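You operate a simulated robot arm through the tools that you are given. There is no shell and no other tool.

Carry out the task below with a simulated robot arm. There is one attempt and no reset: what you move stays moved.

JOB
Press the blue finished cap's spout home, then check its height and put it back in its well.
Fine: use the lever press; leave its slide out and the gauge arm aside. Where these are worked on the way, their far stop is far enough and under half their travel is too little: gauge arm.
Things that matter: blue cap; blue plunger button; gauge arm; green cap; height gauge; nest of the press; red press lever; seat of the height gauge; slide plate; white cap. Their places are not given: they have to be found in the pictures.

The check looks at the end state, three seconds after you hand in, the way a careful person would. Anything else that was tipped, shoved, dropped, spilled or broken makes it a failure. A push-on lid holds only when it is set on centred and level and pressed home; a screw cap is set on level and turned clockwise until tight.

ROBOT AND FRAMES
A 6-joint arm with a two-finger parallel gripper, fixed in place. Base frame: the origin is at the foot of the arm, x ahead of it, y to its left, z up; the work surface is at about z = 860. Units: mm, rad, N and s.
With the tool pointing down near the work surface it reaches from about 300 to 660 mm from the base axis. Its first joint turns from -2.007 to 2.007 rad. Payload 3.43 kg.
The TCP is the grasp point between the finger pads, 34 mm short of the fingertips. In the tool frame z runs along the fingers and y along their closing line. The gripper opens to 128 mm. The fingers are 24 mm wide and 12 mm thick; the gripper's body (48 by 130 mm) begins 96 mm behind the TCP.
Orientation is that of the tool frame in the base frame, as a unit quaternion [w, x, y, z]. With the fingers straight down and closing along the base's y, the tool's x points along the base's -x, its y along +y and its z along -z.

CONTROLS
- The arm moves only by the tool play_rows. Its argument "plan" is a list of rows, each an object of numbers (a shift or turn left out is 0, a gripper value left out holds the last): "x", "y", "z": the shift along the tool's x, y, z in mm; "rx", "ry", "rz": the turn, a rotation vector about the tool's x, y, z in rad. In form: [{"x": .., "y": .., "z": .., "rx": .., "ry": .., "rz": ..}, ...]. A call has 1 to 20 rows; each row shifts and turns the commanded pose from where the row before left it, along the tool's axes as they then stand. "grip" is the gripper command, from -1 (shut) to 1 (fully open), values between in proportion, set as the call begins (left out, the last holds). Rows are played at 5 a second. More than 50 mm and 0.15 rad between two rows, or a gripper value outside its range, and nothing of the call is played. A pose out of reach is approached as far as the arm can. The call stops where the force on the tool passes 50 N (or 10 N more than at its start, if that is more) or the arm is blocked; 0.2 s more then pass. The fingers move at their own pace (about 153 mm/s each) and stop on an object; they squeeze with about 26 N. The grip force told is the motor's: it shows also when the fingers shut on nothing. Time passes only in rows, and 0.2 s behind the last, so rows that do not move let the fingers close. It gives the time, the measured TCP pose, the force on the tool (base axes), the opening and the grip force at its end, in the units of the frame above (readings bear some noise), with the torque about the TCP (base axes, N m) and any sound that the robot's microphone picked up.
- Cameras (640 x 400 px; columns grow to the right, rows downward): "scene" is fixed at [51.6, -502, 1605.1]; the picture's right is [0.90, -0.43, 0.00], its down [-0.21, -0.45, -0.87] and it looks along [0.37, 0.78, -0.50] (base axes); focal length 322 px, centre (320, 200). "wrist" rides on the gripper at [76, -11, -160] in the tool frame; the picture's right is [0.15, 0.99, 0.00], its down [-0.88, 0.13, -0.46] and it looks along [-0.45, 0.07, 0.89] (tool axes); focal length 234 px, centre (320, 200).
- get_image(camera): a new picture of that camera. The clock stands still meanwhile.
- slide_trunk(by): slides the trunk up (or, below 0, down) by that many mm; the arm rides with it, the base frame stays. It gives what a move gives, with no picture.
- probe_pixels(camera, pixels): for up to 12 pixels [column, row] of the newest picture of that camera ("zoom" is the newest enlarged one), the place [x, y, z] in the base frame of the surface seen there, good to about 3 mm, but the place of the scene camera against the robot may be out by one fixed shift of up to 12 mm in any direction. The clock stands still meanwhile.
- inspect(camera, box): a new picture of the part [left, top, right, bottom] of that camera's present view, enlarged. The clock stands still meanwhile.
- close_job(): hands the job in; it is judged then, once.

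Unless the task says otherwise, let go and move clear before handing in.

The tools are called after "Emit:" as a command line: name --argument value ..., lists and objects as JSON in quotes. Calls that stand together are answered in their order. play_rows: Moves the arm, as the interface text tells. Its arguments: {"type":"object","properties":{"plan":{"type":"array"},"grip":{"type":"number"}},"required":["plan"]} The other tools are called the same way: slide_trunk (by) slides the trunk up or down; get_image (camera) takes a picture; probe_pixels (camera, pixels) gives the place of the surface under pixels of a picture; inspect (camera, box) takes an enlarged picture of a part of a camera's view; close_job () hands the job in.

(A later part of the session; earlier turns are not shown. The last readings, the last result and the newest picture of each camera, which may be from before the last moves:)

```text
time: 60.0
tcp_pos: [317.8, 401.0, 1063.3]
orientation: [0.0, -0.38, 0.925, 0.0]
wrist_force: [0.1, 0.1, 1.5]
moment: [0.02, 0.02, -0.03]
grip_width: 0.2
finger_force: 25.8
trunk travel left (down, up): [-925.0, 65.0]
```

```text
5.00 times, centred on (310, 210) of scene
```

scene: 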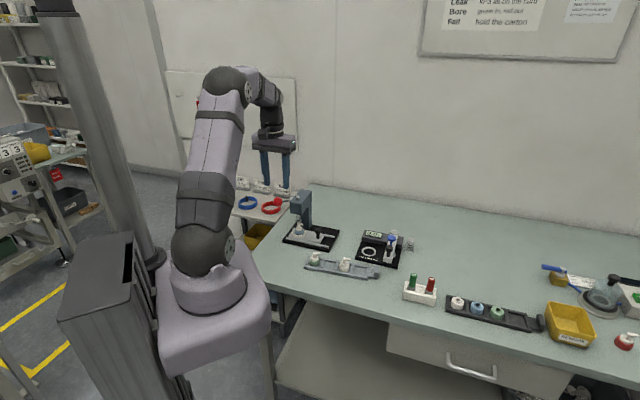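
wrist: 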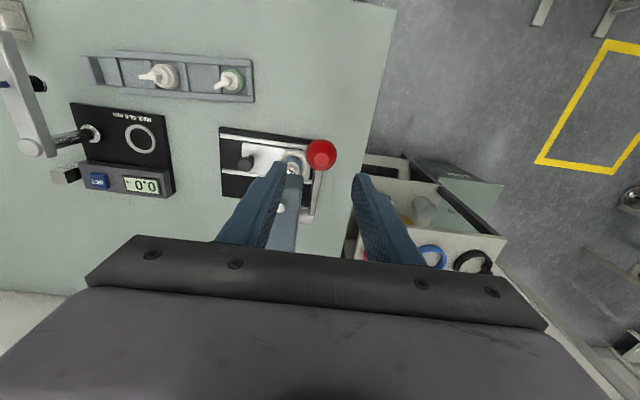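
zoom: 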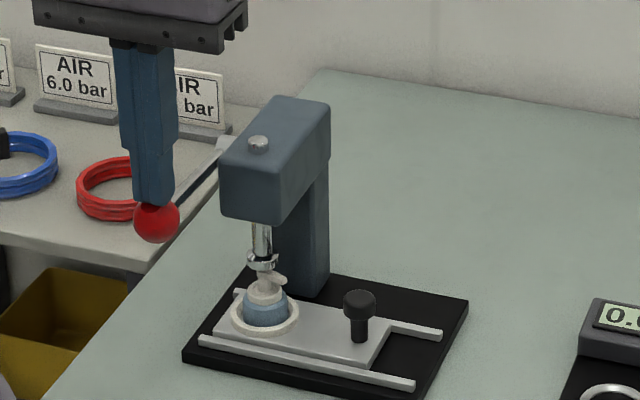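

It moves with only 1.5 N. I'll continue down the arc.

Emit:
play_rows --plan '[{"x": 0.3, "z": 5}, {"x": 0.3, "z": 5}, {"x": -0.1, "z": 5}, {"x": -0.1, "z": 5}, {"x": -0.5, "z": 5}, {"x": -0.6, "z": 5}, {"x": -0.9, "z": 5}, {"x": -1.0, "z": 5}]'

Emit:
inspect --camera "scene" --box '[270, 170, 350, 250]'

Emit:
inspect --camera "scene" --box '[305, 205, 340, 245]'

```text
time: 61.8
tcp_pos: [318.9, 404.6, 1024.3]
orientation: [0.0, -0.38, 0.925, -0.001]
wrist_force: [-0.7, -1.2, 2.2]
moment: [-0.05, 0.01, -0.01]
grip_width: 0.1
finger_force: 25.3
trunk travel left (down, up): [-925.0, 65.0]
```

```text
5.00 times, centred on (310, 210) of scene
```

zoom: 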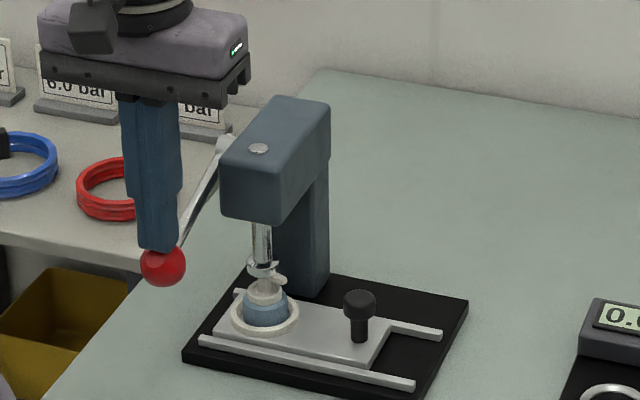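

```text
10.00 times, centred on (322, 225) of scene
```

zoom: 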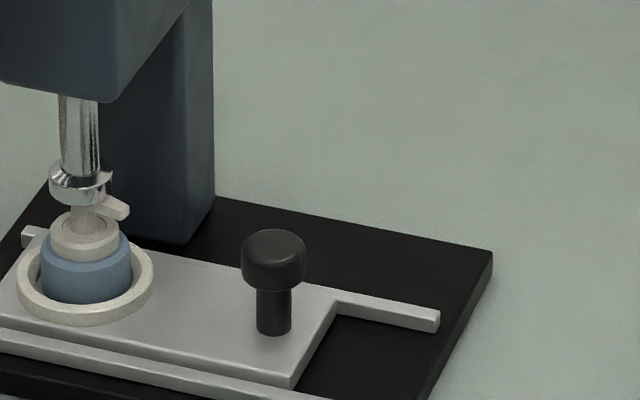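

Emit:
play_rows --plan '[{"x": -0.8, "z": 3.3}, {"x": -0.9, "z": 3.3}, {"x": -1.0, "z": 3.3}, {"x": -1.2, "z": 3.3}, {"x": -1.3, "z": 3.3}, {"x": -1.4, "z": 3.3}]'

Emit:
inspect --camera "scene" --box '[305, 205, 340, 245]'

```text
time: 63.0
tcp_pos: [323.6, 408.5, 1015.6]
orientation: [0.004, -0.381, 0.925, 0.003]
wrist_force: [-7.3, -7.8, 33.3]
moment: [-0.36, 0.29, -0.03]
grip_width: 0.0
finger_force: 25.8
trunk travel left (down, up): [-925.0, 65.0]
stopped in row 6: the force on the tool passed its limit at 53 N (the readings are from after the stop); the commanded pose is now the measured one
```

```text
10.00 times, centred on (322, 225) of scene
```

zoom: 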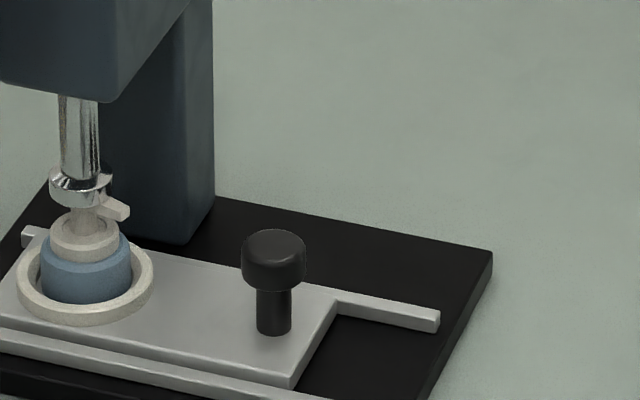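

The press bottomed out at 53 N, so the spout is home. I'll rise, letting the lever spring back, and return over the slide knob with the tool turned back.

Emit:
play_rows --plan '[{"z": -8}, {"z": -15}, {"z": -20}, {"z": -25}, {"z": -25}, {"z": -25}, {"z": -22}]'

Emit:
inspect --camera "scene" --box '[270, 170, 350, 250]'

```text
time: 64.7
tcp_pos: [324.2, 407.2, 1153.8]
orientation: [0.002, -0.381, 0.925, 0.001]
wrist_force: [0.3, -0.5, -0.5]
moment: [-0.01, -0.02, 0.0]
grip_width: 0.1
finger_force: 25.7
trunk travel left (down, up): [-925.0, 65.0]
```

```text
5.00 times, centred on (310, 210) of scene
```

zoom: 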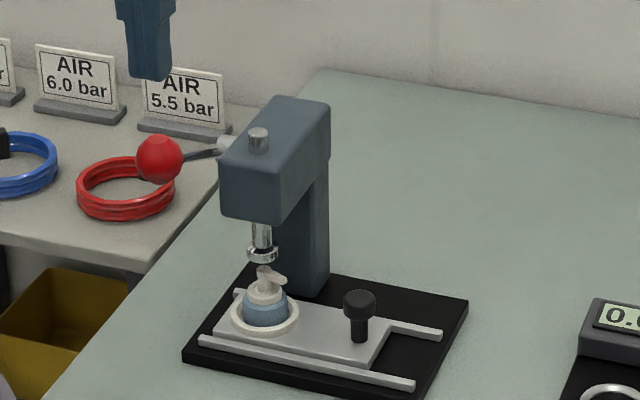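

Emit:
play_rows --plan '[{"x": -15.5, "y": -23.2}, {"x": -15.5, "y": -23.2}, {"x": -15.5, "y": -23.2}, {"x": -15.5, "y": -23.2}, {"x": -15.5, "y": -23.2}, {"rz": -0.1428}, {"rz": -0.1428}, {"rz": -0.1428}, {"rz": -0.1428}, {"rz": -0.1428}, {"rz": -0.1428}, {"rz": -0.1428}, {"rz": -0.1428}, {"rz": -0.1428}, {"rz": -0.1428}, {"rz": -0.1428}]' --grip -0.1

Emit:
play_rows --plan '[{"z": 0}]'

Emit:
get_image --camera "wrist"

Emit:
inspect --camera "wrist" --box '[260, 90, 380, 190]'

```text
time: 68.0
tcp_pos: [460.2, 381.0, 1151.4]
orientation: [-0.002, 0.924, -0.383, 0.001]
wrist_force: [0.0, 0.5, 0.1]
moment: [-0.01, -0.01, 0.01]
grip_width: 57.7
finger_force: 0.1
trunk travel left (down, up): [-925.0, 65.0]
```

```text
time: 68.5
tcp_pos: [460.2, 379.3, 1151.6]
orientation: [-0.002, 0.923, -0.385, 0.0]
wrist_force: [0.3, 0.7, -0.6]
moment: [-0.02, 0.01, 0.01]
grip_width: 57.5
finger_force: 0.1
trunk travel left (down, up): [-925.0, 65.0]
```

```text
taken
```

wrist: 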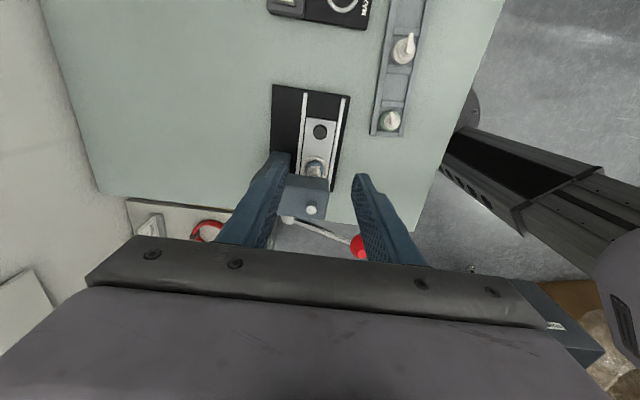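

```text
4.00 times, centred on (320, 140) of wrist
```

zoom: 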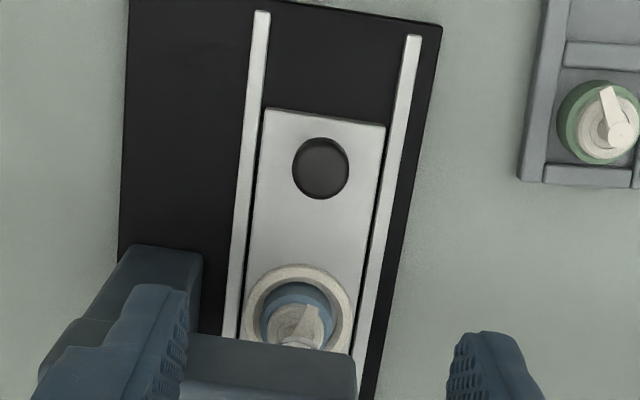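

The knob (zoom (320,168)) is exactly on the tool axis. I'll descend and grip it.

Emit:
play_rows --plan '[{"z": 40}, {"z": 40}, {"z": 40}, {"z": 40}, {"z": 25}, {"z": 15}]'

Emit:
inspect --camera "wrist" --box '[240, 110, 400, 220]'

```text
time: 69.8
tcp_pos: [461.4, 383.4, 950.2]
orientation: [-0.003, 0.923, -0.385, 0.0]
wrist_force: [0.5, -0.4, 0.1]
moment: [0.02, -0.01, 0.0]
grip_width: 57.5
finger_force: 0.1
trunk travel left (down, up): [-925.0, 65.0]
```

```text
3.64 times, centred on (320, 165) of wrist
```

zoom: 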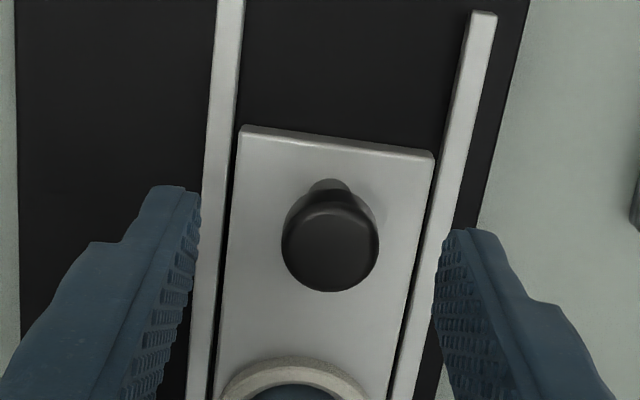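

Emit:
play_rows --plan '[{"x": 1.5, "y": 2.3, "rx": -0.005, "ry": 0.002}, {"z": 7}, {"z": 6}]'

Emit:
play_rows --plan '[{"z": 0}, {"z": 0}, {"z": 0}, {"z": 0}]' --grip -1

Emit:
inspect --camera "wrist" --box '[240, 110, 400, 220]'

```text
time: 70.7
tcp_pos: [460.3, 380.0, 938.6]
orientation: [0.001, 0.923, -0.385, 0.001]
wrist_force: [0.1, -0.1, 0.7]
moment: [0.01, 0.0, -0.01]
grip_width: 57.8
finger_force: 0.1
trunk travel left (down, up): [-925.0, 65.0]
```

```text
time: 71.7
tcp_pos: [461.2, 380.8, 939.5]
orientation: [0.0, 0.923, -0.385, 0.001]
wrist_force: [5.0, 3.5, 1.0]
moment: [0.14, -0.18, 0.02]
grip_width: 23.2
finger_force: 45.0
trunk travel left (down, up): [-925.0, 65.0]
```

```text
3.64 times, centred on (320, 165) of wrist
```

zoom: 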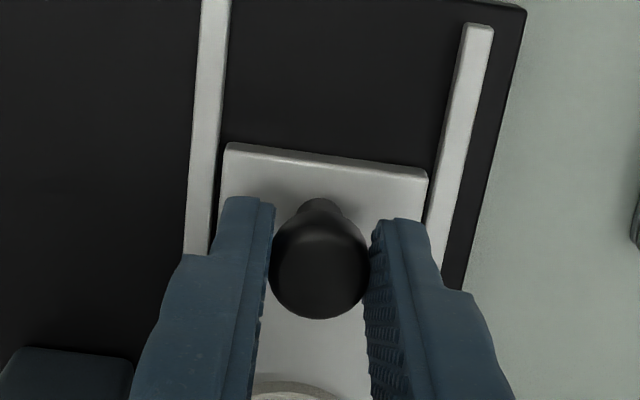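

The knob is gripped. I'll pull the slide out slowly, keeping the ram well clear of the head.

Emit:
play_rows --plan '[{"y": -0.5, "z": 0.3}, {"x": 2}, {"x": 3}, {"x": 4}, {"x": 4}, {"x": 4}, {"x": 4}, {"x": 4}, {"x": 4}, {"x": 4}, {"x": 4}]'

Emit:
inspect --camera "scene" --box '[270, 180, 370, 260]'

```text
time: 74.0
tcp_pos: [487.1, 354.1, 937.4]
orientation: [0.0, 0.923, -0.385, 0.002]
wrist_force: [7.8, 7.4, 8.8]
moment: [0.6, -0.06, 0.07]
grip_width: 23.4
finger_force: 45.4
trunk travel left (down, up): [-925.0, 65.0]
```

```text
5.00 times, centred on (320, 220) of scene
```

zoom: 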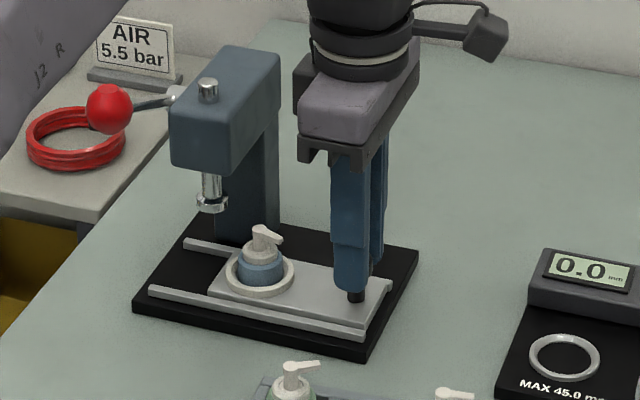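

Emit:
play_rows --plan '[{"y": -1.0, "z": -0.6}, {"x": 3}, {"x": 4, "y": -0.1}, {"x": 4, "y": -0.1}, {"x": 4, "y": -0.1}, {"x": 4, "y": -0.1}, {"x": 4, "y": -0.1}, {"x": 4, "y": -0.1}, {"x": 4, "y": -0.1}]'

Emit:
play_rows --plan '[{"x": 3, "y": -0.1}, {"x": 3}, {"x": 2}, {"x": 2}]'

Emit:
inspect --camera "scene" --box '[270, 180, 370, 260]'

```text
time: 76.0
tcp_pos: [510.1, 331.3, 938.6]
orientation: [0.001, 0.923, -0.385, 0.0]
wrist_force: [1.9, 1.8, 3.2]
moment: [-0.05, -0.09, 0.15]
grip_width: 23.2
finger_force: 44.7
trunk travel left (down, up): [-925.0, 65.0]
```

```text
time: 77.0
tcp_pos: [516.0, 323.6, 937.7]
orientation: [0.001, 0.923, -0.385, 0.0]
wrist_force: [0.9, -0.7, -2.4]
moment: [-0.14, -0.4, -0.11]
grip_width: 23.2
finger_force: 44.8
trunk travel left (down, up): [-925.0, 65.0]
```

```text
5.00 times, centred on (320, 220) of scene
```

zoom: 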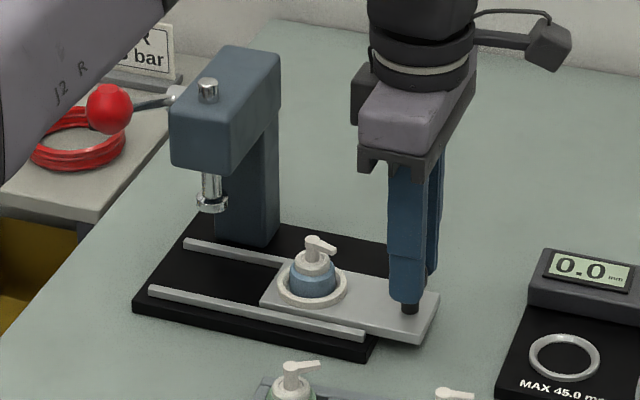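

Emit:
play_rows --plan '[{"x": 2}, {"x": 2}, {"x": 1.5}, {"x": 1}]'

Emit:
play_rows --plan '[{"x": 1}, {"x": 1}]'

```text
time: 78.0
tcp_pos: [520.3, 321.7, 939.6]
orientation: [0.001, 0.923, -0.385, 0.0]
wrist_force: [-0.1, -1.2, -5.2]
moment: [-0.04, -0.46, 0.08]
grip_width: 23.3
finger_force: 45.0
trunk travel left (down, up): [-925.0, 65.0]
```

```text
time: 78.7
tcp_pos: [522.1, 320.9, 938.4]
orientation: [0.001, 0.924, -0.384, -0.001]
wrist_force: [-3.2, 5.9, -7.6]
moment: [-0.56, -0.58, 0.02]
grip_width: 23.4
finger_force: 45.5
trunk travel left (down, up): [-925.0, 65.0]
```

The slide is at its out stop. I'll relax, release and rise, then look at the cap in the nest.

Emit:
play_rows --plan '[{"x": -1}]'

Emit:
play_rows --plan '[{"z": 0}, {"z": 0}, {"z": 0}]' --grip -0.1

Emit:
play_rows --plan '[{"z": -15}, {"z": -20}, {"z": -20}, {"z": -20}, {"x": -20}, {"x": -20}, {"x": -20}, {"x": -18}]'

Emit:
play_rows --plan '[{"z": 0}]'

Emit:
get_image --camera "wrist"

Emit:
inspect --camera "wrist" --box '[260, 110, 380, 200]'

```text
time: 79.0
tcp_pos: [521.2, 319.9, 939.1]
orientation: [0.001, 0.923, -0.384, 0.0]
wrist_force: [-4.6, 2.6, -7.1]
moment: [0.22, -0.13, 0.23]
grip_width: 23.2
finger_force: 45.3
trunk travel left (down, up): [-925.0, 65.0]
```

```text
time: 79.8
tcp_pos: [522.3, 319.5, 939.8]
orientation: [0.0, 0.923, -0.385, 0.0]
wrist_force: [0.8, -0.2, -0.7]
moment: [0.01, -0.01, 0.02]
grip_width: 57.8
finger_force: 0.2
trunk travel left (down, up): [-925.0, 65.0]
```

```text
time: 81.7
tcp_pos: [464.8, 375.3, 1014.7]
orientation: [0.0, 0.923, -0.386, 0.001]
wrist_force: [0.2, 0.2, -0.8]
moment: [-0.04, 0.03, 0.0]
grip_width: 57.5
finger_force: 0.0
trunk travel left (down, up): [-925.0, 65.0]
```

```text
time: 82.0
tcp_pos: [465.9, 375.0, 1014.5]
orientation: [0.001, 0.923, -0.386, 0.001]
wrist_force: [0.4, -0.2, 0.0]
moment: [-0.01, -0.01, 0.02]
grip_width: 57.6
finger_force: 0.0
trunk travel left (down, up): [-925.0, 65.0]
```

```text
taken
```

wrist: 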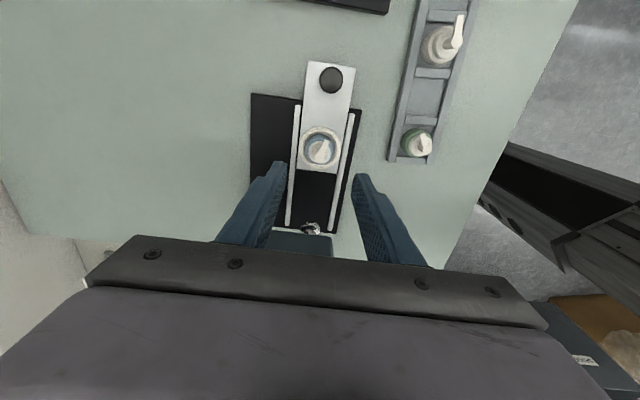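

```text
4.44 times, centred on (320, 155) of wrist
```

zoom: 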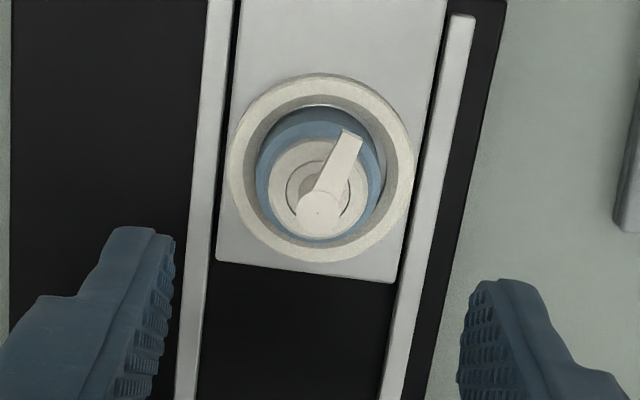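

The dark gap round the stem is now just a thin line, as on the green cap. I'll probe the height.

Emit:
probe_pixels --camera "zoom" --pixels '[[318, 213], [312, 218], [325, 208], [345, 150], [320, 88], [320, 112], [240, 165], [402, 165], [262, 175], [380, 175], [320, 250], [320, 128]]'

```text
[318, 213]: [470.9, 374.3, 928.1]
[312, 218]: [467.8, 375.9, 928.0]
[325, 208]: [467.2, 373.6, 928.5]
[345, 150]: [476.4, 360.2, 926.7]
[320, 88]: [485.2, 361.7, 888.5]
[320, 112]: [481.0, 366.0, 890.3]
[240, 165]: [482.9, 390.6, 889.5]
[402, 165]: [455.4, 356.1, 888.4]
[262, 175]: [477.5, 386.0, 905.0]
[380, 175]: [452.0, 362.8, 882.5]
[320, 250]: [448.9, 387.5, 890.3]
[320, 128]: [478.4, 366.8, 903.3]
```

The head has come down about 6 mm relative to the body and the cap is right on the tool axis. I'll descend and grip it by the body again.

Emit:
play_rows --plan '[{"z": 25}, {"z": 25}, {"z": 20}, {"z": 12}, {"z": 4.5}]'

Emit:
play_rows --plan '[{"z": 0}]'

Emit:
inspect --camera "wrist" --box '[240, 110, 400, 220]'

```text
time: 83.2
tcp_pos: [467.6, 375.0, 928.6]
orientation: [0.0, 0.923, -0.386, 0.0]
wrist_force: [-0.2, -0.6, 0.2]
moment: [0.01, -0.03, 0.02]
grip_width: 57.6
finger_force: 0.0
trunk travel left (down, up): [-925.0, 65.0]
```

```text
time: 83.7
tcp_pos: [467.8, 374.5, 928.3]
orientation: [0.001, 0.923, -0.385, 0.001]
wrist_force: [-0.2, 0.2, -0.2]
moment: [0.01, -0.03, -0.02]
grip_width: 57.6
finger_force: 0.0
trunk travel left (down, up): [-925.0, 65.0]
```

```text
3.64 times, centred on (320, 165) of wrist
```

zoom: 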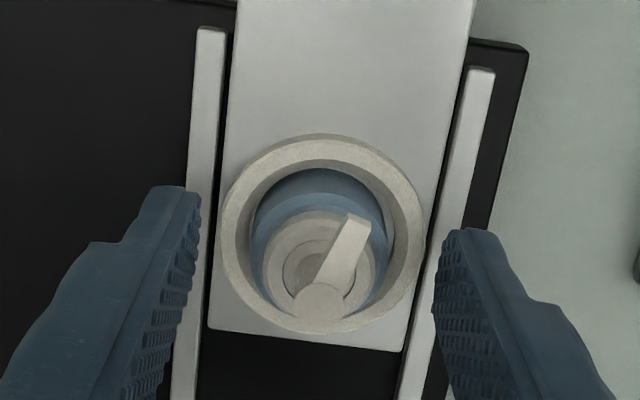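

Emit:
play_rows --plan '[{"z": 0.7}]'

Emit:
play_rows --plan '[{"z": 0}, {"z": 0}, {"z": 0}, {"z": 0}, {"z": 0}]' --grip -1

Emit:
play_rows --plan '[{"z": -4}, {"z": -8}, {"z": -15}]'

Emit:
inspect --camera "wrist" --box '[240, 110, 400, 220]'

Emit:
inspect --camera "scene" --box '[290, 195, 370, 255]'

```text
time: 84.0
tcp_pos: [467.8, 374.5, 928.7]
orientation: [0.001, 0.923, -0.384, 0.0]
wrist_force: [0.0, 0.3, 0.4]
moment: [0.0, 0.01, 0.02]
grip_width: 57.7
finger_force: 0.0
trunk travel left (down, up): [-925.0, 65.0]
```

```text
time: 85.2
tcp_pos: [468.1, 374.0, 927.3]
orientation: [0.0, 0.923, -0.385, 0.001]
wrist_force: [-0.1, 0.4, 0.6]
moment: [0.05, -0.02, -0.02]
grip_width: 31.7
finger_force: 10.3
trunk travel left (down, up): [-925.0, 65.0]
```

```text
time: 86.0
tcp_pos: [464.4, 373.8, 954.1]
orientation: [0.0, 0.923, -0.385, 0.001]
wrist_force: [-0.4, -0.5, -0.2]
moment: [-0.04, 0.0, 0.0]
grip_width: 31.5
finger_force: 9.5
trunk travel left (down, up): [-925.0, 65.0]
```

```text
3.64 times, centred on (320, 165) of wrist
```

zoom: 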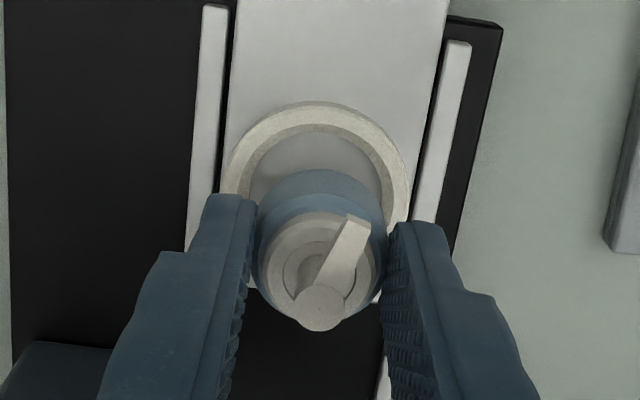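

```text
6.67 times, centred on (330, 225) of scene
```

zoom: 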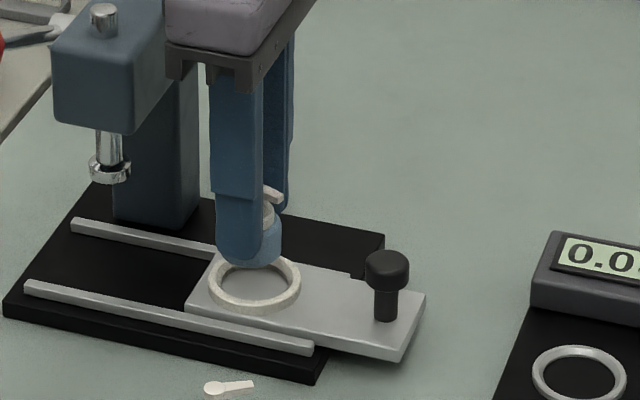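

The cap lifts cleanly. I'll raise it over the knob and carry it to the gauge seat.

Emit:
play_rows --plan '[{"z": -23}, {"z": -25}, {"x": 22, "y": 0.3}, {"x": 23, "y": 0.3}, {"x": 23, "y": 0.3}, {"x": 23, "y": 0.3}, {"x": 23, "y": 0.3}, {"x": 23, "y": 0.3}, {"x": 23, "y": 0.3}, {"x": 23, "y": 0.2}]'

Emit:
play_rows --plan '[{"z": 0}]'

Emit:
get_image --camera "wrist"

Emit:
inspect --camera "wrist" --box '[240, 110, 400, 220]'

Emit:
get_image --camera "scene"

```text
time: 88.2
tcp_pos: [593.9, 243.7, 1001.9]
orientation: [0.0, 0.923, -0.384, 0.0]
wrist_force: [0.2, -0.1, -0.3]
moment: [-0.01, -0.01, -0.01]
grip_width: 31.5
finger_force: 10.3
trunk travel left (down, up): [-925.0, 65.0]
```

```text
time: 88.7
tcp_pos: [595.3, 244.7, 1000.2]
orientation: [0.0, 0.923, -0.385, -0.001]
wrist_force: [0.4, -0.2, -0.2]
moment: [0.0, 0.0, 0.01]
grip_width: 31.4
finger_force: 10.3
trunk travel left (down, up): [-925.0, 65.0]
```

```text
taken
```

wrist: 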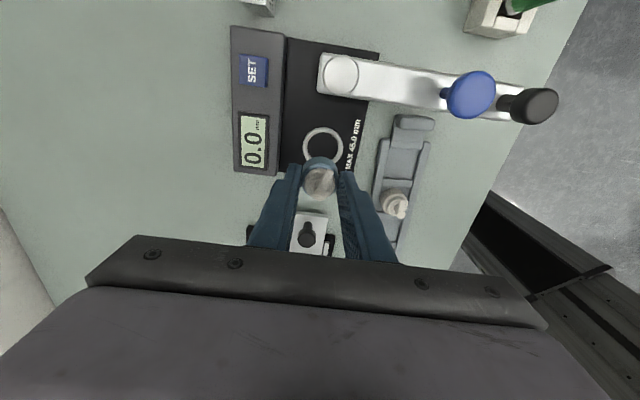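

```text
3.64 times, centred on (320, 165) of wrist
```

zoom: 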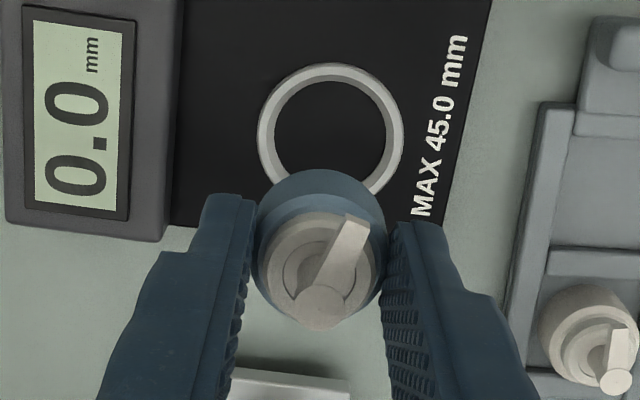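

```text
taken
```

scene: 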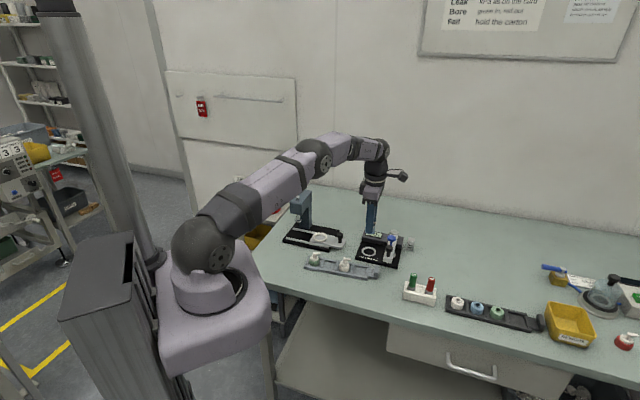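

Emit:
inspect --camera "wrist" --box '[240, 110, 400, 220]'

Emit:
probe_pixels --camera "zoom" --pixels '[[265, 135], [396, 135], [330, 70], [280, 92], [380, 92], [272, 165], [330, 130], [322, 302], [345, 230], [330, 205], [262, 240], [385, 240]]'

```text
3.64 times, centred on (320, 165) of wrist
```

zoom: 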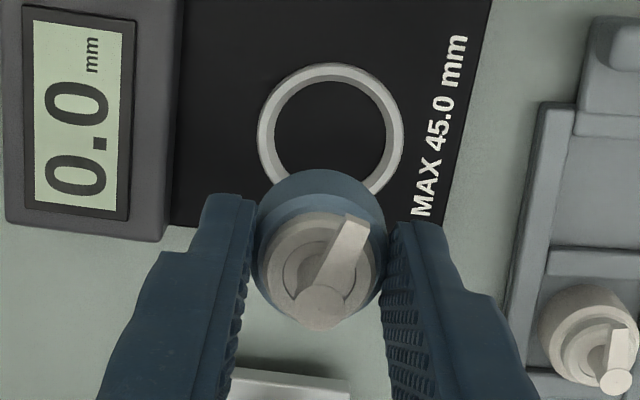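

```text
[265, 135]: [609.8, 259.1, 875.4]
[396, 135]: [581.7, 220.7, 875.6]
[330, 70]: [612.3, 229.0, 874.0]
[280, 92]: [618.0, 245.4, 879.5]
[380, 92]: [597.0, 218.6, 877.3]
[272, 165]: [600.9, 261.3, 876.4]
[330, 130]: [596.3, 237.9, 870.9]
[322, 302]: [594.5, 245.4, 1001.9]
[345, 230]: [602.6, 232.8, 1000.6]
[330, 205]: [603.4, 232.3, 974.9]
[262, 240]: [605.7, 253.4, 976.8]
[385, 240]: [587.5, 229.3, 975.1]
```

The seat ring centre (≈595,241) is about 3 mm off the cap axis. I'll correct for that and lower partway.

Emit:
play_rows --plan '[{"x": 3.2, "y": 3.2, "z": 20}, {"z": 20}, {"z": 15}, {"z": 10}]'

Emit:
play_rows --plan '[{"z": 0}]'

Emit:
inspect --camera "wrist" --box '[240, 110, 400, 220]'

Emit:
inspect --camera "scene" --box '[340, 210, 420, 280]'

```text
time: 89.7
tcp_pos: [595.5, 237.9, 935.3]
orientation: [0.0, 0.923, -0.384, 0.001]
wrist_force: [0.3, 1.1, -0.6]
moment: [0.01, 0.0, 0.0]
grip_width: 31.6
finger_force: 10.3
trunk travel left (down, up): [-925.0, 65.0]
```

```text
time: 90.0
tcp_pos: [594.7, 237.9, 934.2]
orientation: [0.0, 0.923, -0.385, 0.001]
wrist_force: [-0.4, 0.4, -0.2]
moment: [0.01, -0.01, -0.03]
grip_width: 31.4
finger_force: 10.1
trunk travel left (down, up): [-925.0, 65.0]
```

```text
3.64 times, centred on (320, 165) of wrist
```

zoom: 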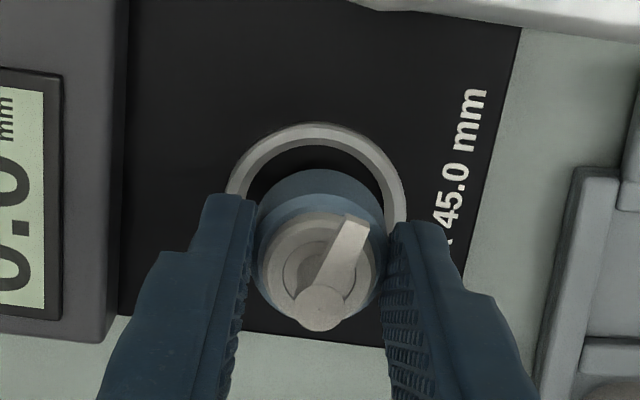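

```text
5.71 times, centred on (380, 245) of scene
```

zoom: 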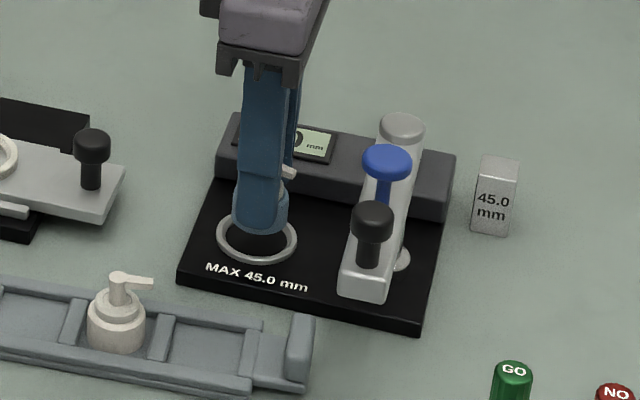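

Emit:
play_rows --plan '[{"y": -1.5, "z": 4}, {"z": 4}, {"z": 4}]'

Emit:
inspect --camera "wrist" --box '[240, 110, 400, 220]'

Emit:
play_rows --plan '[{"z": 1.2}, {"z": 1.2}]'

Emit:
play_rows --plan '[{"z": 0.8}]'

```text
time: 90.8
tcp_pos: [595.5, 241.4, 924.3]
orientation: [0.001, 0.923, -0.386, 0.001]
wrist_force: [0.2, 0.1, -0.4]
moment: [-0.01, -0.04, 0.0]
grip_width: 31.5
finger_force: 9.8
trunk travel left (down, up): [-925.0, 65.0]
```

```text
3.64 times, centred on (320, 165) of wrist
```

zoom: 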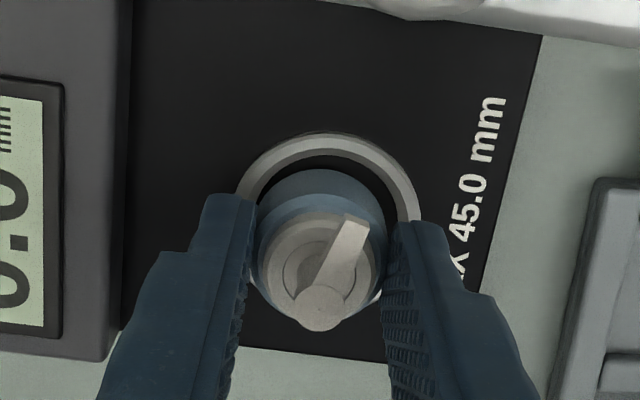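

```text
time: 91.5
tcp_pos: [595.8, 239.6, 923.1]
orientation: [0.001, 0.923, -0.386, 0.001]
wrist_force: [-0.3, -0.5, -0.4]
moment: [0.0, 0.02, -0.01]
grip_width: 31.8
finger_force: 9.8
trunk travel left (down, up): [-925.0, 65.0]
```

```text
time: 91.8
tcp_pos: [596.2, 240.2, 920.7]
orientation: [0.001, 0.923, -0.385, 0.0]
wrist_force: [1.2, 0.8, -0.3]
moment: [0.03, 0.02, -0.01]
grip_width: 31.6
finger_force: 9.7
trunk travel left (down, up): [-925.0, 65.0]
```

Emit:
play_rows --plan '[{"y": 1.0, "z": 0.5}]'

Emit:
play_rows --plan '[{"z": 0.7}]'

Emit:
play_rows --plan '[{"z": 0.7}]'

Emit:
play_rows --plan '[{"z": 0.7}]'

```text
time: 92.2
tcp_pos: [595.9, 239.1, 921.5]
orientation: [0.0, 0.923, -0.386, 0.001]
wrist_force: [0.3, -0.1, 0.2]
moment: [-0.04, -0.02, 0.0]
grip_width: 31.3
finger_force: 10.0
trunk travel left (down, up): [-925.0, 65.0]
```

```text
time: 92.7
tcp_pos: [594.9, 239.2, 921.6]
orientation: [0.0, 0.923, -0.385, 0.001]
wrist_force: [0.0, -0.5, -0.3]
moment: [0.01, 0.0, 0.0]
grip_width: 31.5
finger_force: 10.1
trunk travel left (down, up): [-925.0, 65.0]
```

```text
time: 93.0
tcp_pos: [593.5, 239.7, 919.9]
orientation: [0.0, 0.923, -0.385, 0.001]
wrist_force: [-0.8, 0.6, 0.0]
moment: [0.01, 0.0, -0.02]
grip_width: 31.5
finger_force: 10.0
trunk travel left (down, up): [-925.0, 65.0]
```

```text
time: 93.5
tcp_pos: [595.7, 238.7, 920.0]
orientation: [0.0, 0.923, -0.384, 0.001]
wrist_force: [0.1, -0.6, -0.4]
moment: [0.01, 0.05, -0.02]
grip_width: 31.5
finger_force: 10.1
trunk travel left (down, up): [-925.0, 65.0]
```

Emit:
play_rows --plan '[{"z": 0.7}]'

Emit:
play_rows --plan '[{"z": 0.7}]'

Emit:
play_rows --plan '[{"z": 0.7}]'

Emit:
inspect --camera "wrist" --box '[240, 110, 400, 220]'

Emit:
inspect --camera "scene" --box '[350, 220, 400, 270]'

```text
time: 93.8
tcp_pos: [593.7, 239.2, 917.9]
orientation: [0.0, 0.923, -0.385, 0.001]
wrist_force: [-0.3, -0.1, 0.2]
moment: [0.01, 0.01, 0.01]
grip_width: 32.0
finger_force: 10.2
trunk travel left (down, up): [-925.0, 65.0]
```

```text
time: 94.2
tcp_pos: [596.5, 239.7, 918.1]
orientation: [0.0, 0.923, -0.385, 0.001]
wrist_force: [-0.5, 0.3, -0.5]
moment: [0.03, 0.01, 0.03]
grip_width: 31.6
finger_force: 9.9
trunk travel left (down, up): [-925.0, 65.0]
```

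```text
time: 94.7
tcp_pos: [594.9, 240.0, 915.9]
orientation: [0.0, 0.923, -0.385, 0.0]
wrist_force: [-0.1, 0.4, 0.3]
moment: [0.0, -0.03, 0.0]
grip_width: 31.5
finger_force: 10.0
trunk travel left (down, up): [-925.0, 65.0]
```

```text
3.64 times, centred on (320, 165) of wrist
```

zoom: 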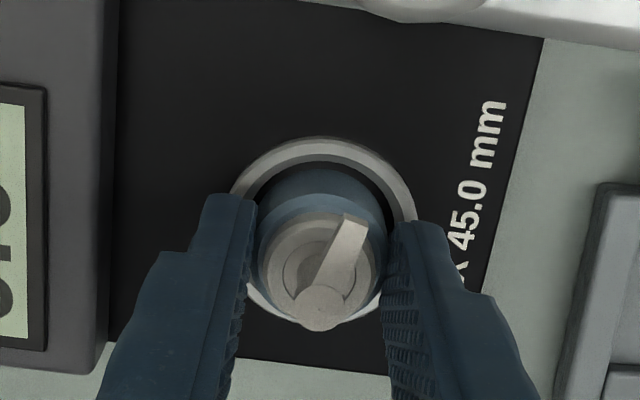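

```text
8.00 times, centred on (375, 245) of scene
```

zoom: 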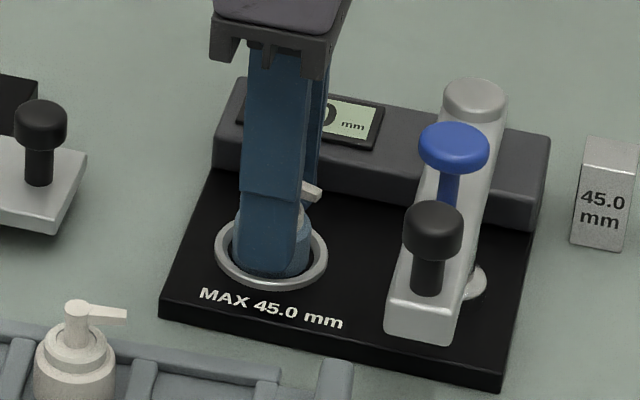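

Emit:
play_rows --plan '[{"z": 0.6}]'

Emit:
play_rows --plan '[{"z": 0.6}]'

Emit:
play_rows --plan '[{"z": 0.6}]'

```text
time: 95.0
tcp_pos: [594.7, 239.4, 916.5]
orientation: [0.0, 0.923, -0.386, 0.001]
wrist_force: [0.5, 0.0, 0.1]
moment: [-0.03, 0.03, 0.0]
grip_width: 31.8
finger_force: 9.7
trunk travel left (down, up): [-925.0, 65.0]
```

```text
time: 95.5
tcp_pos: [594.5, 239.8, 917.5]
orientation: [-0.001, 0.923, -0.385, 0.001]
wrist_force: [0.0, 0.2, 3.7]
moment: [-0.02, -0.01, 0.03]
grip_width: 31.7
finger_force: 10.9
trunk travel left (down, up): [-925.0, 65.0]
```

```text
time: 95.8
tcp_pos: [593.7, 239.5, 916.9]
orientation: [0.0, 0.923, -0.386, 0.001]
wrist_force: [0.5, 1.9, 6.4]
moment: [0.05, -0.06, -0.04]
grip_width: 31.6
finger_force: 9.7
trunk travel left (down, up): [-925.0, 65.0]
```

Seated (+6 N). I'll ease off, open the fingers and rise.

Emit:
play_rows --plan '[{"z": -0.7}]'

Emit:
play_rows --plan '[{"z": 0}, {"z": 0}, {"z": 0}]' --grip -0.1

Emit:
play_rows --plan '[{"z": -15}, {"z": -25}, {"z": -35}, {"z": -40}, {"z": -35}]'

Emit:
get_image --camera "wrist"

Emit:
inspect --camera "scene" --box '[340, 210, 420, 280]'

```text
time: 96.2
tcp_pos: [594.0, 238.9, 916.5]
orientation: [-0.001, 0.923, -0.386, 0.0]
wrist_force: [-0.5, 1.3, 5.5]
moment: [0.11, -0.01, 0.01]
grip_width: 31.6
finger_force: 10.1
trunk travel left (down, up): [-925.0, 65.0]
```

```text
time: 97.0
tcp_pos: [593.0, 238.9, 916.7]
orientation: [0.0, 0.923, -0.385, 0.0]
wrist_force: [0.3, 0.1, 0.4]
moment: [0.02, 0.0, 0.01]
grip_width: 57.7
finger_force: 0.1
trunk travel left (down, up): [-925.0, 65.0]
```

```text
time: 98.2
tcp_pos: [595.3, 239.0, 1068.8]
orientation: [0.0, 0.923, -0.385, 0.001]
wrist_force: [-0.2, 0.0, -0.4]
moment: [-0.01, 0.02, -0.01]
grip_width: 57.6
finger_force: 0.1
trunk travel left (down, up): [-925.0, 65.0]
```

```text
taken
```

wrist: 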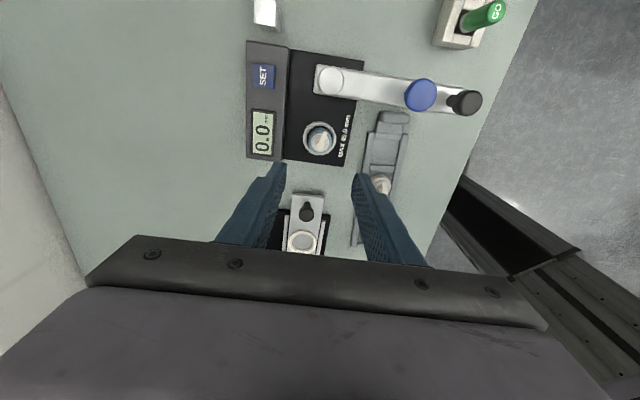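

```text
5.71 times, centred on (380, 245) of scene
```

zoom: 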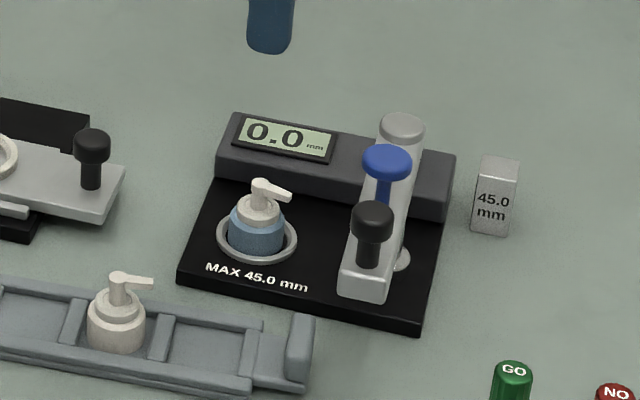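

The cap stands upright on the seat. Now I'll measure the arm's knob, button and column.

Emit:
inspect --camera "wrist" --box '[280, 55, 500, 175]'

```text
2.91 times, centred on (390, 115) of wrist
```

zoom: 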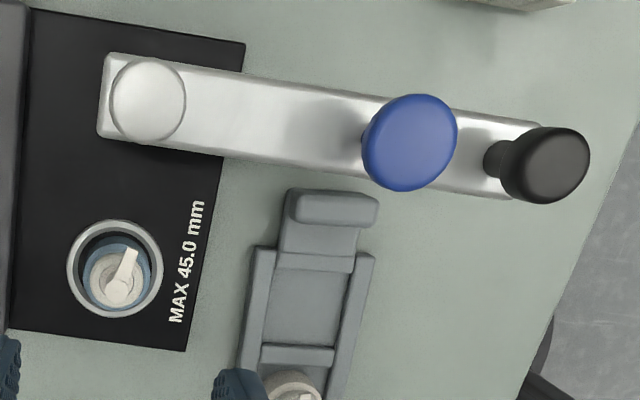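

Emit:
probe_pixels --camera "zoom" --pixels '[[148, 100], [120, 100], [176, 100], [410, 142], [380, 142], [440, 142], [545, 165], [520, 165], [575, 165], [500, 158], [120, 292], [115, 268]]'

Emit:
probe_pixels --camera "zoom" --pixels '[[410, 115], [410, 175], [545, 140], [545, 190], [148, 70], [148, 130], [104, 130], [105, 55], [500, 195], [470, 120], [250, 120], [370, 135]]'

```text
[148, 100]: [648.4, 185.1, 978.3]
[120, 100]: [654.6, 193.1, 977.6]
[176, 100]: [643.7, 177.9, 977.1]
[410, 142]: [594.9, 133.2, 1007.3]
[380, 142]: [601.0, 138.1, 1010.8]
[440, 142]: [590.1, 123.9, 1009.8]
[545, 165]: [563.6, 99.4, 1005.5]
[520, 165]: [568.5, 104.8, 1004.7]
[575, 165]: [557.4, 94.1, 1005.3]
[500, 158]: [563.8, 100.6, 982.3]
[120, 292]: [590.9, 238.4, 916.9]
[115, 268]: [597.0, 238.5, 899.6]
```

```text
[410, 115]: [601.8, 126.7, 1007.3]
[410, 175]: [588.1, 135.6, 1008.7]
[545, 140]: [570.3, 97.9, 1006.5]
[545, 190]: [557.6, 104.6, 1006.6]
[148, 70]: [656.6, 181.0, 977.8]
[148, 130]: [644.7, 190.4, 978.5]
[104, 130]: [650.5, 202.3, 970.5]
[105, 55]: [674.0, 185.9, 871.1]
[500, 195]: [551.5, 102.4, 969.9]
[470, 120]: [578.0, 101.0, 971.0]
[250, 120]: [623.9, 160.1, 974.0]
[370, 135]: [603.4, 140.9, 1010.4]
```

The column is near (648.8,185.5), the knob near (563.5,99.5) with its top at 1005.5, and the button near (595,131), so the arm swings 90° about the column. I'll turn the tool a quarter turn and go over the knob.

Emit:
play_rows --plan '[{"rz": 0.1428}, {"rz": 0.1428}, {"rz": 0.1428}, {"rz": 0.1428}, {"rz": 0.1428}, {"rz": 0.1428}, {"rz": 0.1428}, {"rz": 0.1428}, {"rz": 0.1428}, {"rz": 0.1428}, {"rz": 0.1428}, {"x": 24.1, "y": -15.3}, {"x": 24.1, "y": -15.3}, {"x": 24.1, "y": -15.3}, {"x": 24.1, "y": -15.3}, {"x": 24.1, "y": -15.3}]'

Emit:
play_rows --plan '[{"z": 0}]'

Emit:
get_image --camera "wrist"

Emit:
inspect --camera "wrist" --box '[240, 120, 400, 240]'

Emit:
get_image --camera "scene"

```text
time: 101.7
tcp_pos: [561.4, 100.7, 1066.2]
orientation: [0.0, -0.381, 0.925, -0.001]
wrist_force: [-0.4, -0.3, -0.1]
moment: [-0.01, -0.05, 0.03]
grip_width: 57.4
finger_force: 0.0
trunk travel left (down, up): [-925.0, 65.0]
```

```text
time: 102.0
tcp_pos: [561.3, 101.2, 1065.4]
orientation: [0.0, -0.381, 0.925, -0.001]
wrist_force: [0.3, 0.2, 0.8]
moment: [0.01, -0.01, -0.01]
grip_width: 57.6
finger_force: 0.0
trunk travel left (down, up): [-925.0, 65.0]
```

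```text
taken
```

wrist: 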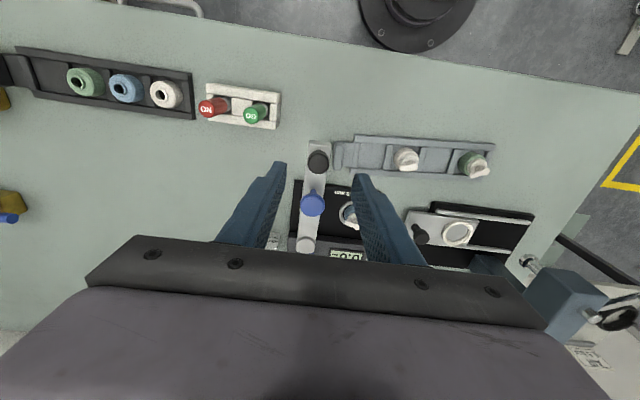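

```text
3.33 times, centred on (320, 180) of wrist
```

zoom: 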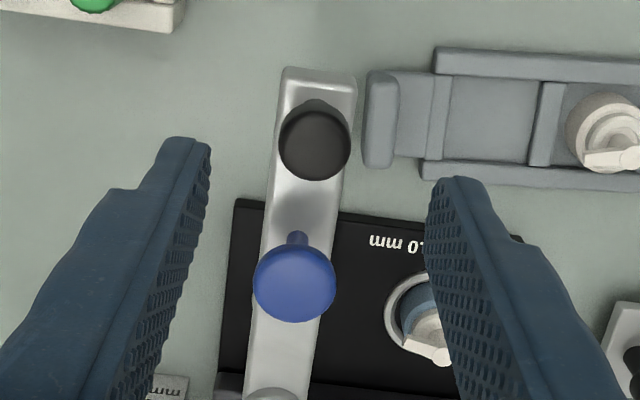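

```text
taken
```

scene: 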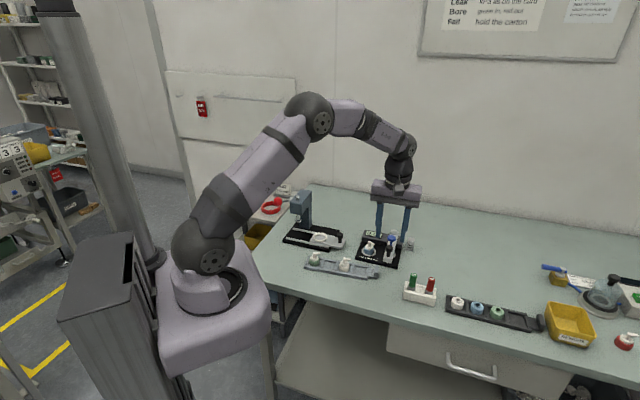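

Emit:
play_rows --plan '[{"x": 1, "y": -1.6, "z": 15}, {"z": 15}, {"z": 13}]'

Emit:
inspect --camera "wrist" --box '[240, 120, 400, 240]'

Emit:
inspect --camera "scene" --box '[350, 190, 430, 270]'

```text
time: 102.8
tcp_pos: [563.5, 98.5, 1020.8]
orientation: [0.0, -0.38, 0.925, 0.0]
wrist_force: [-0.5, 0.4, 0.2]
moment: [0.01, 0.02, -0.01]
grip_width: 57.6
finger_force: 0.0
trunk travel left (down, up): [-925.0, 65.0]
```

```text
3.33 times, centred on (320, 180) of wrist
```

zoom: 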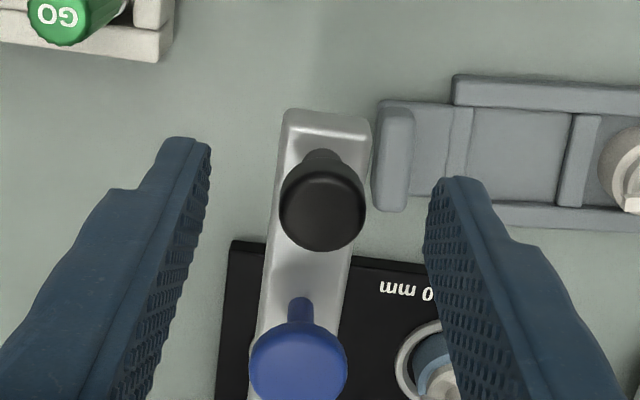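

```text
5.00 times, centred on (390, 230) of scene
```

zoom: 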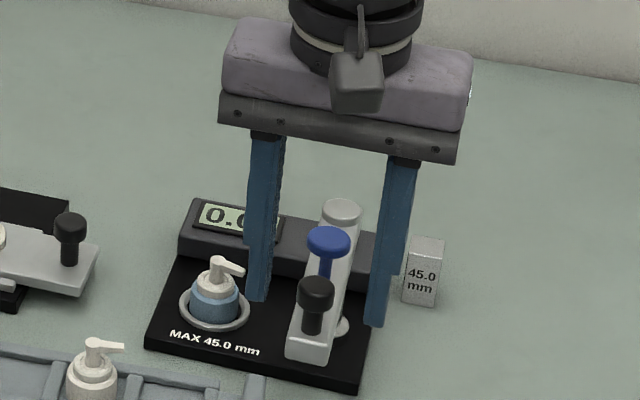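

The knob is centred between the fingers at zoom (322,208). Closing on it.

Emit:
play_rows --plan '[{"z": 0}, {"z": 0}, {"z": 0}, {"z": 0}]' --grip -1

Emit:
inspect --camera "wrist" --box '[240, 120, 400, 240]'

```text
time: 103.8
tcp_pos: [562.8, 97.5, 1022.1]
orientation: [0.0, -0.382, 0.924, 0.0]
wrist_force: [-1.9, -0.7, -0.8]
moment: [0.3, -0.28, -0.05]
grip_width: 20.8
finger_force: 44.9
trunk travel left (down, up): [-925.0, 65.0]
```

```text
3.33 times, centred on (320, 180) of wrist
```

zoom: 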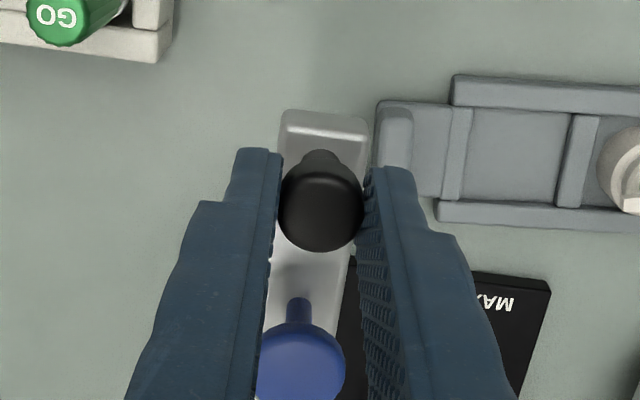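

Gripped. I'll swing the arm about the column, turning the tool with it, and take a short arc first to check forces.

Emit:
play_rows --plan '[{"x": -0.17, "y": 6.37, "rz": 0.05236}, {"x": -0.17, "y": 6.37, "rz": 0.05236}, {"x": -0.17, "y": 6.37, "rz": 0.05236}, {"x": -0.17, "y": 6.37, "rz": 0.05236}, {"x": -0.17, "y": 6.37, "rz": 0.05236}]'

Emit:
inspect --camera "scene" --box '[350, 190, 430, 270]'

```text
time: 105.0
tcp_pos: [541.9, 123.1, 1022.3]
orientation: [-0.001, -0.257, 0.967, 0.0]
wrist_force: [-3.9, -0.5, -8.9]
moment: [0.56, -0.96, 0.18]
grip_width: 20.9
finger_force: 44.4
trunk travel left (down, up): [-925.0, 65.0]
```

```text
5.00 times, centred on (390, 230) of scene
```

zoom: 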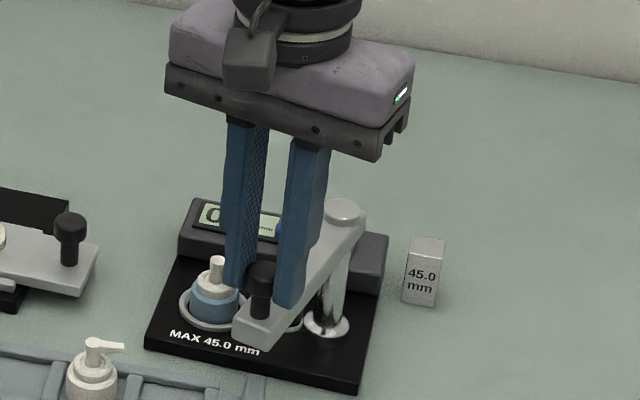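

The arm swings freely. I'll continue the arc.

Emit:
play_rows --plan '[{"x": -0.17, "y": 6.37, "z": 0.4, "rz": 0.05236}, {"x": -0.17, "y": 6.37, "rz": 0.05236}, {"x": -0.17, "y": 6.37, "rz": 0.05236}, {"x": -0.17, "y": 6.37, "rz": 0.05236}, {"x": -0.17, "y": 6.37, "rz": 0.05236}, {"x": -0.17, "y": 6.37, "rz": 0.05236}, {"x": -0.17, "y": 6.37, "rz": 0.05236}, {"x": -0.17, "y": 6.37, "rz": 0.05236}, {"x": -0.17, "y": 6.37, "rz": 0.05236}, {"x": -0.17, "y": 6.37, "rz": 0.05236}, {"x": -0.17, "y": 6.37, "rz": 0.05236}, {"x": -0.17, "y": 6.37, "rz": 0.05236}]'

Emit:
inspect --camera "scene" --box '[350, 190, 430, 270]'

```text
time: 107.7
tcp_pos: [527.5, 198.0, 1021.8]
orientation: [-0.001, 0.055, 0.998, -0.001]
wrist_force: [-16.2, 1.6, -11.2]
moment: [0.03, 0.3, -0.04]
grip_width: 21.0
finger_force: 45.2
trunk travel left (down, up): [-925.0, 65.0]
```

```text
5.00 times, centred on (390, 230) of scene
```

zoom: 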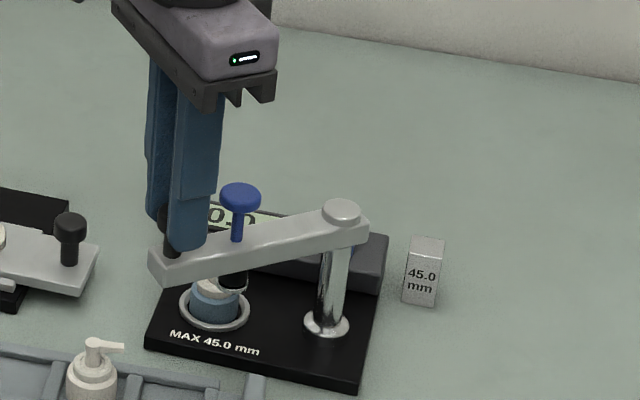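

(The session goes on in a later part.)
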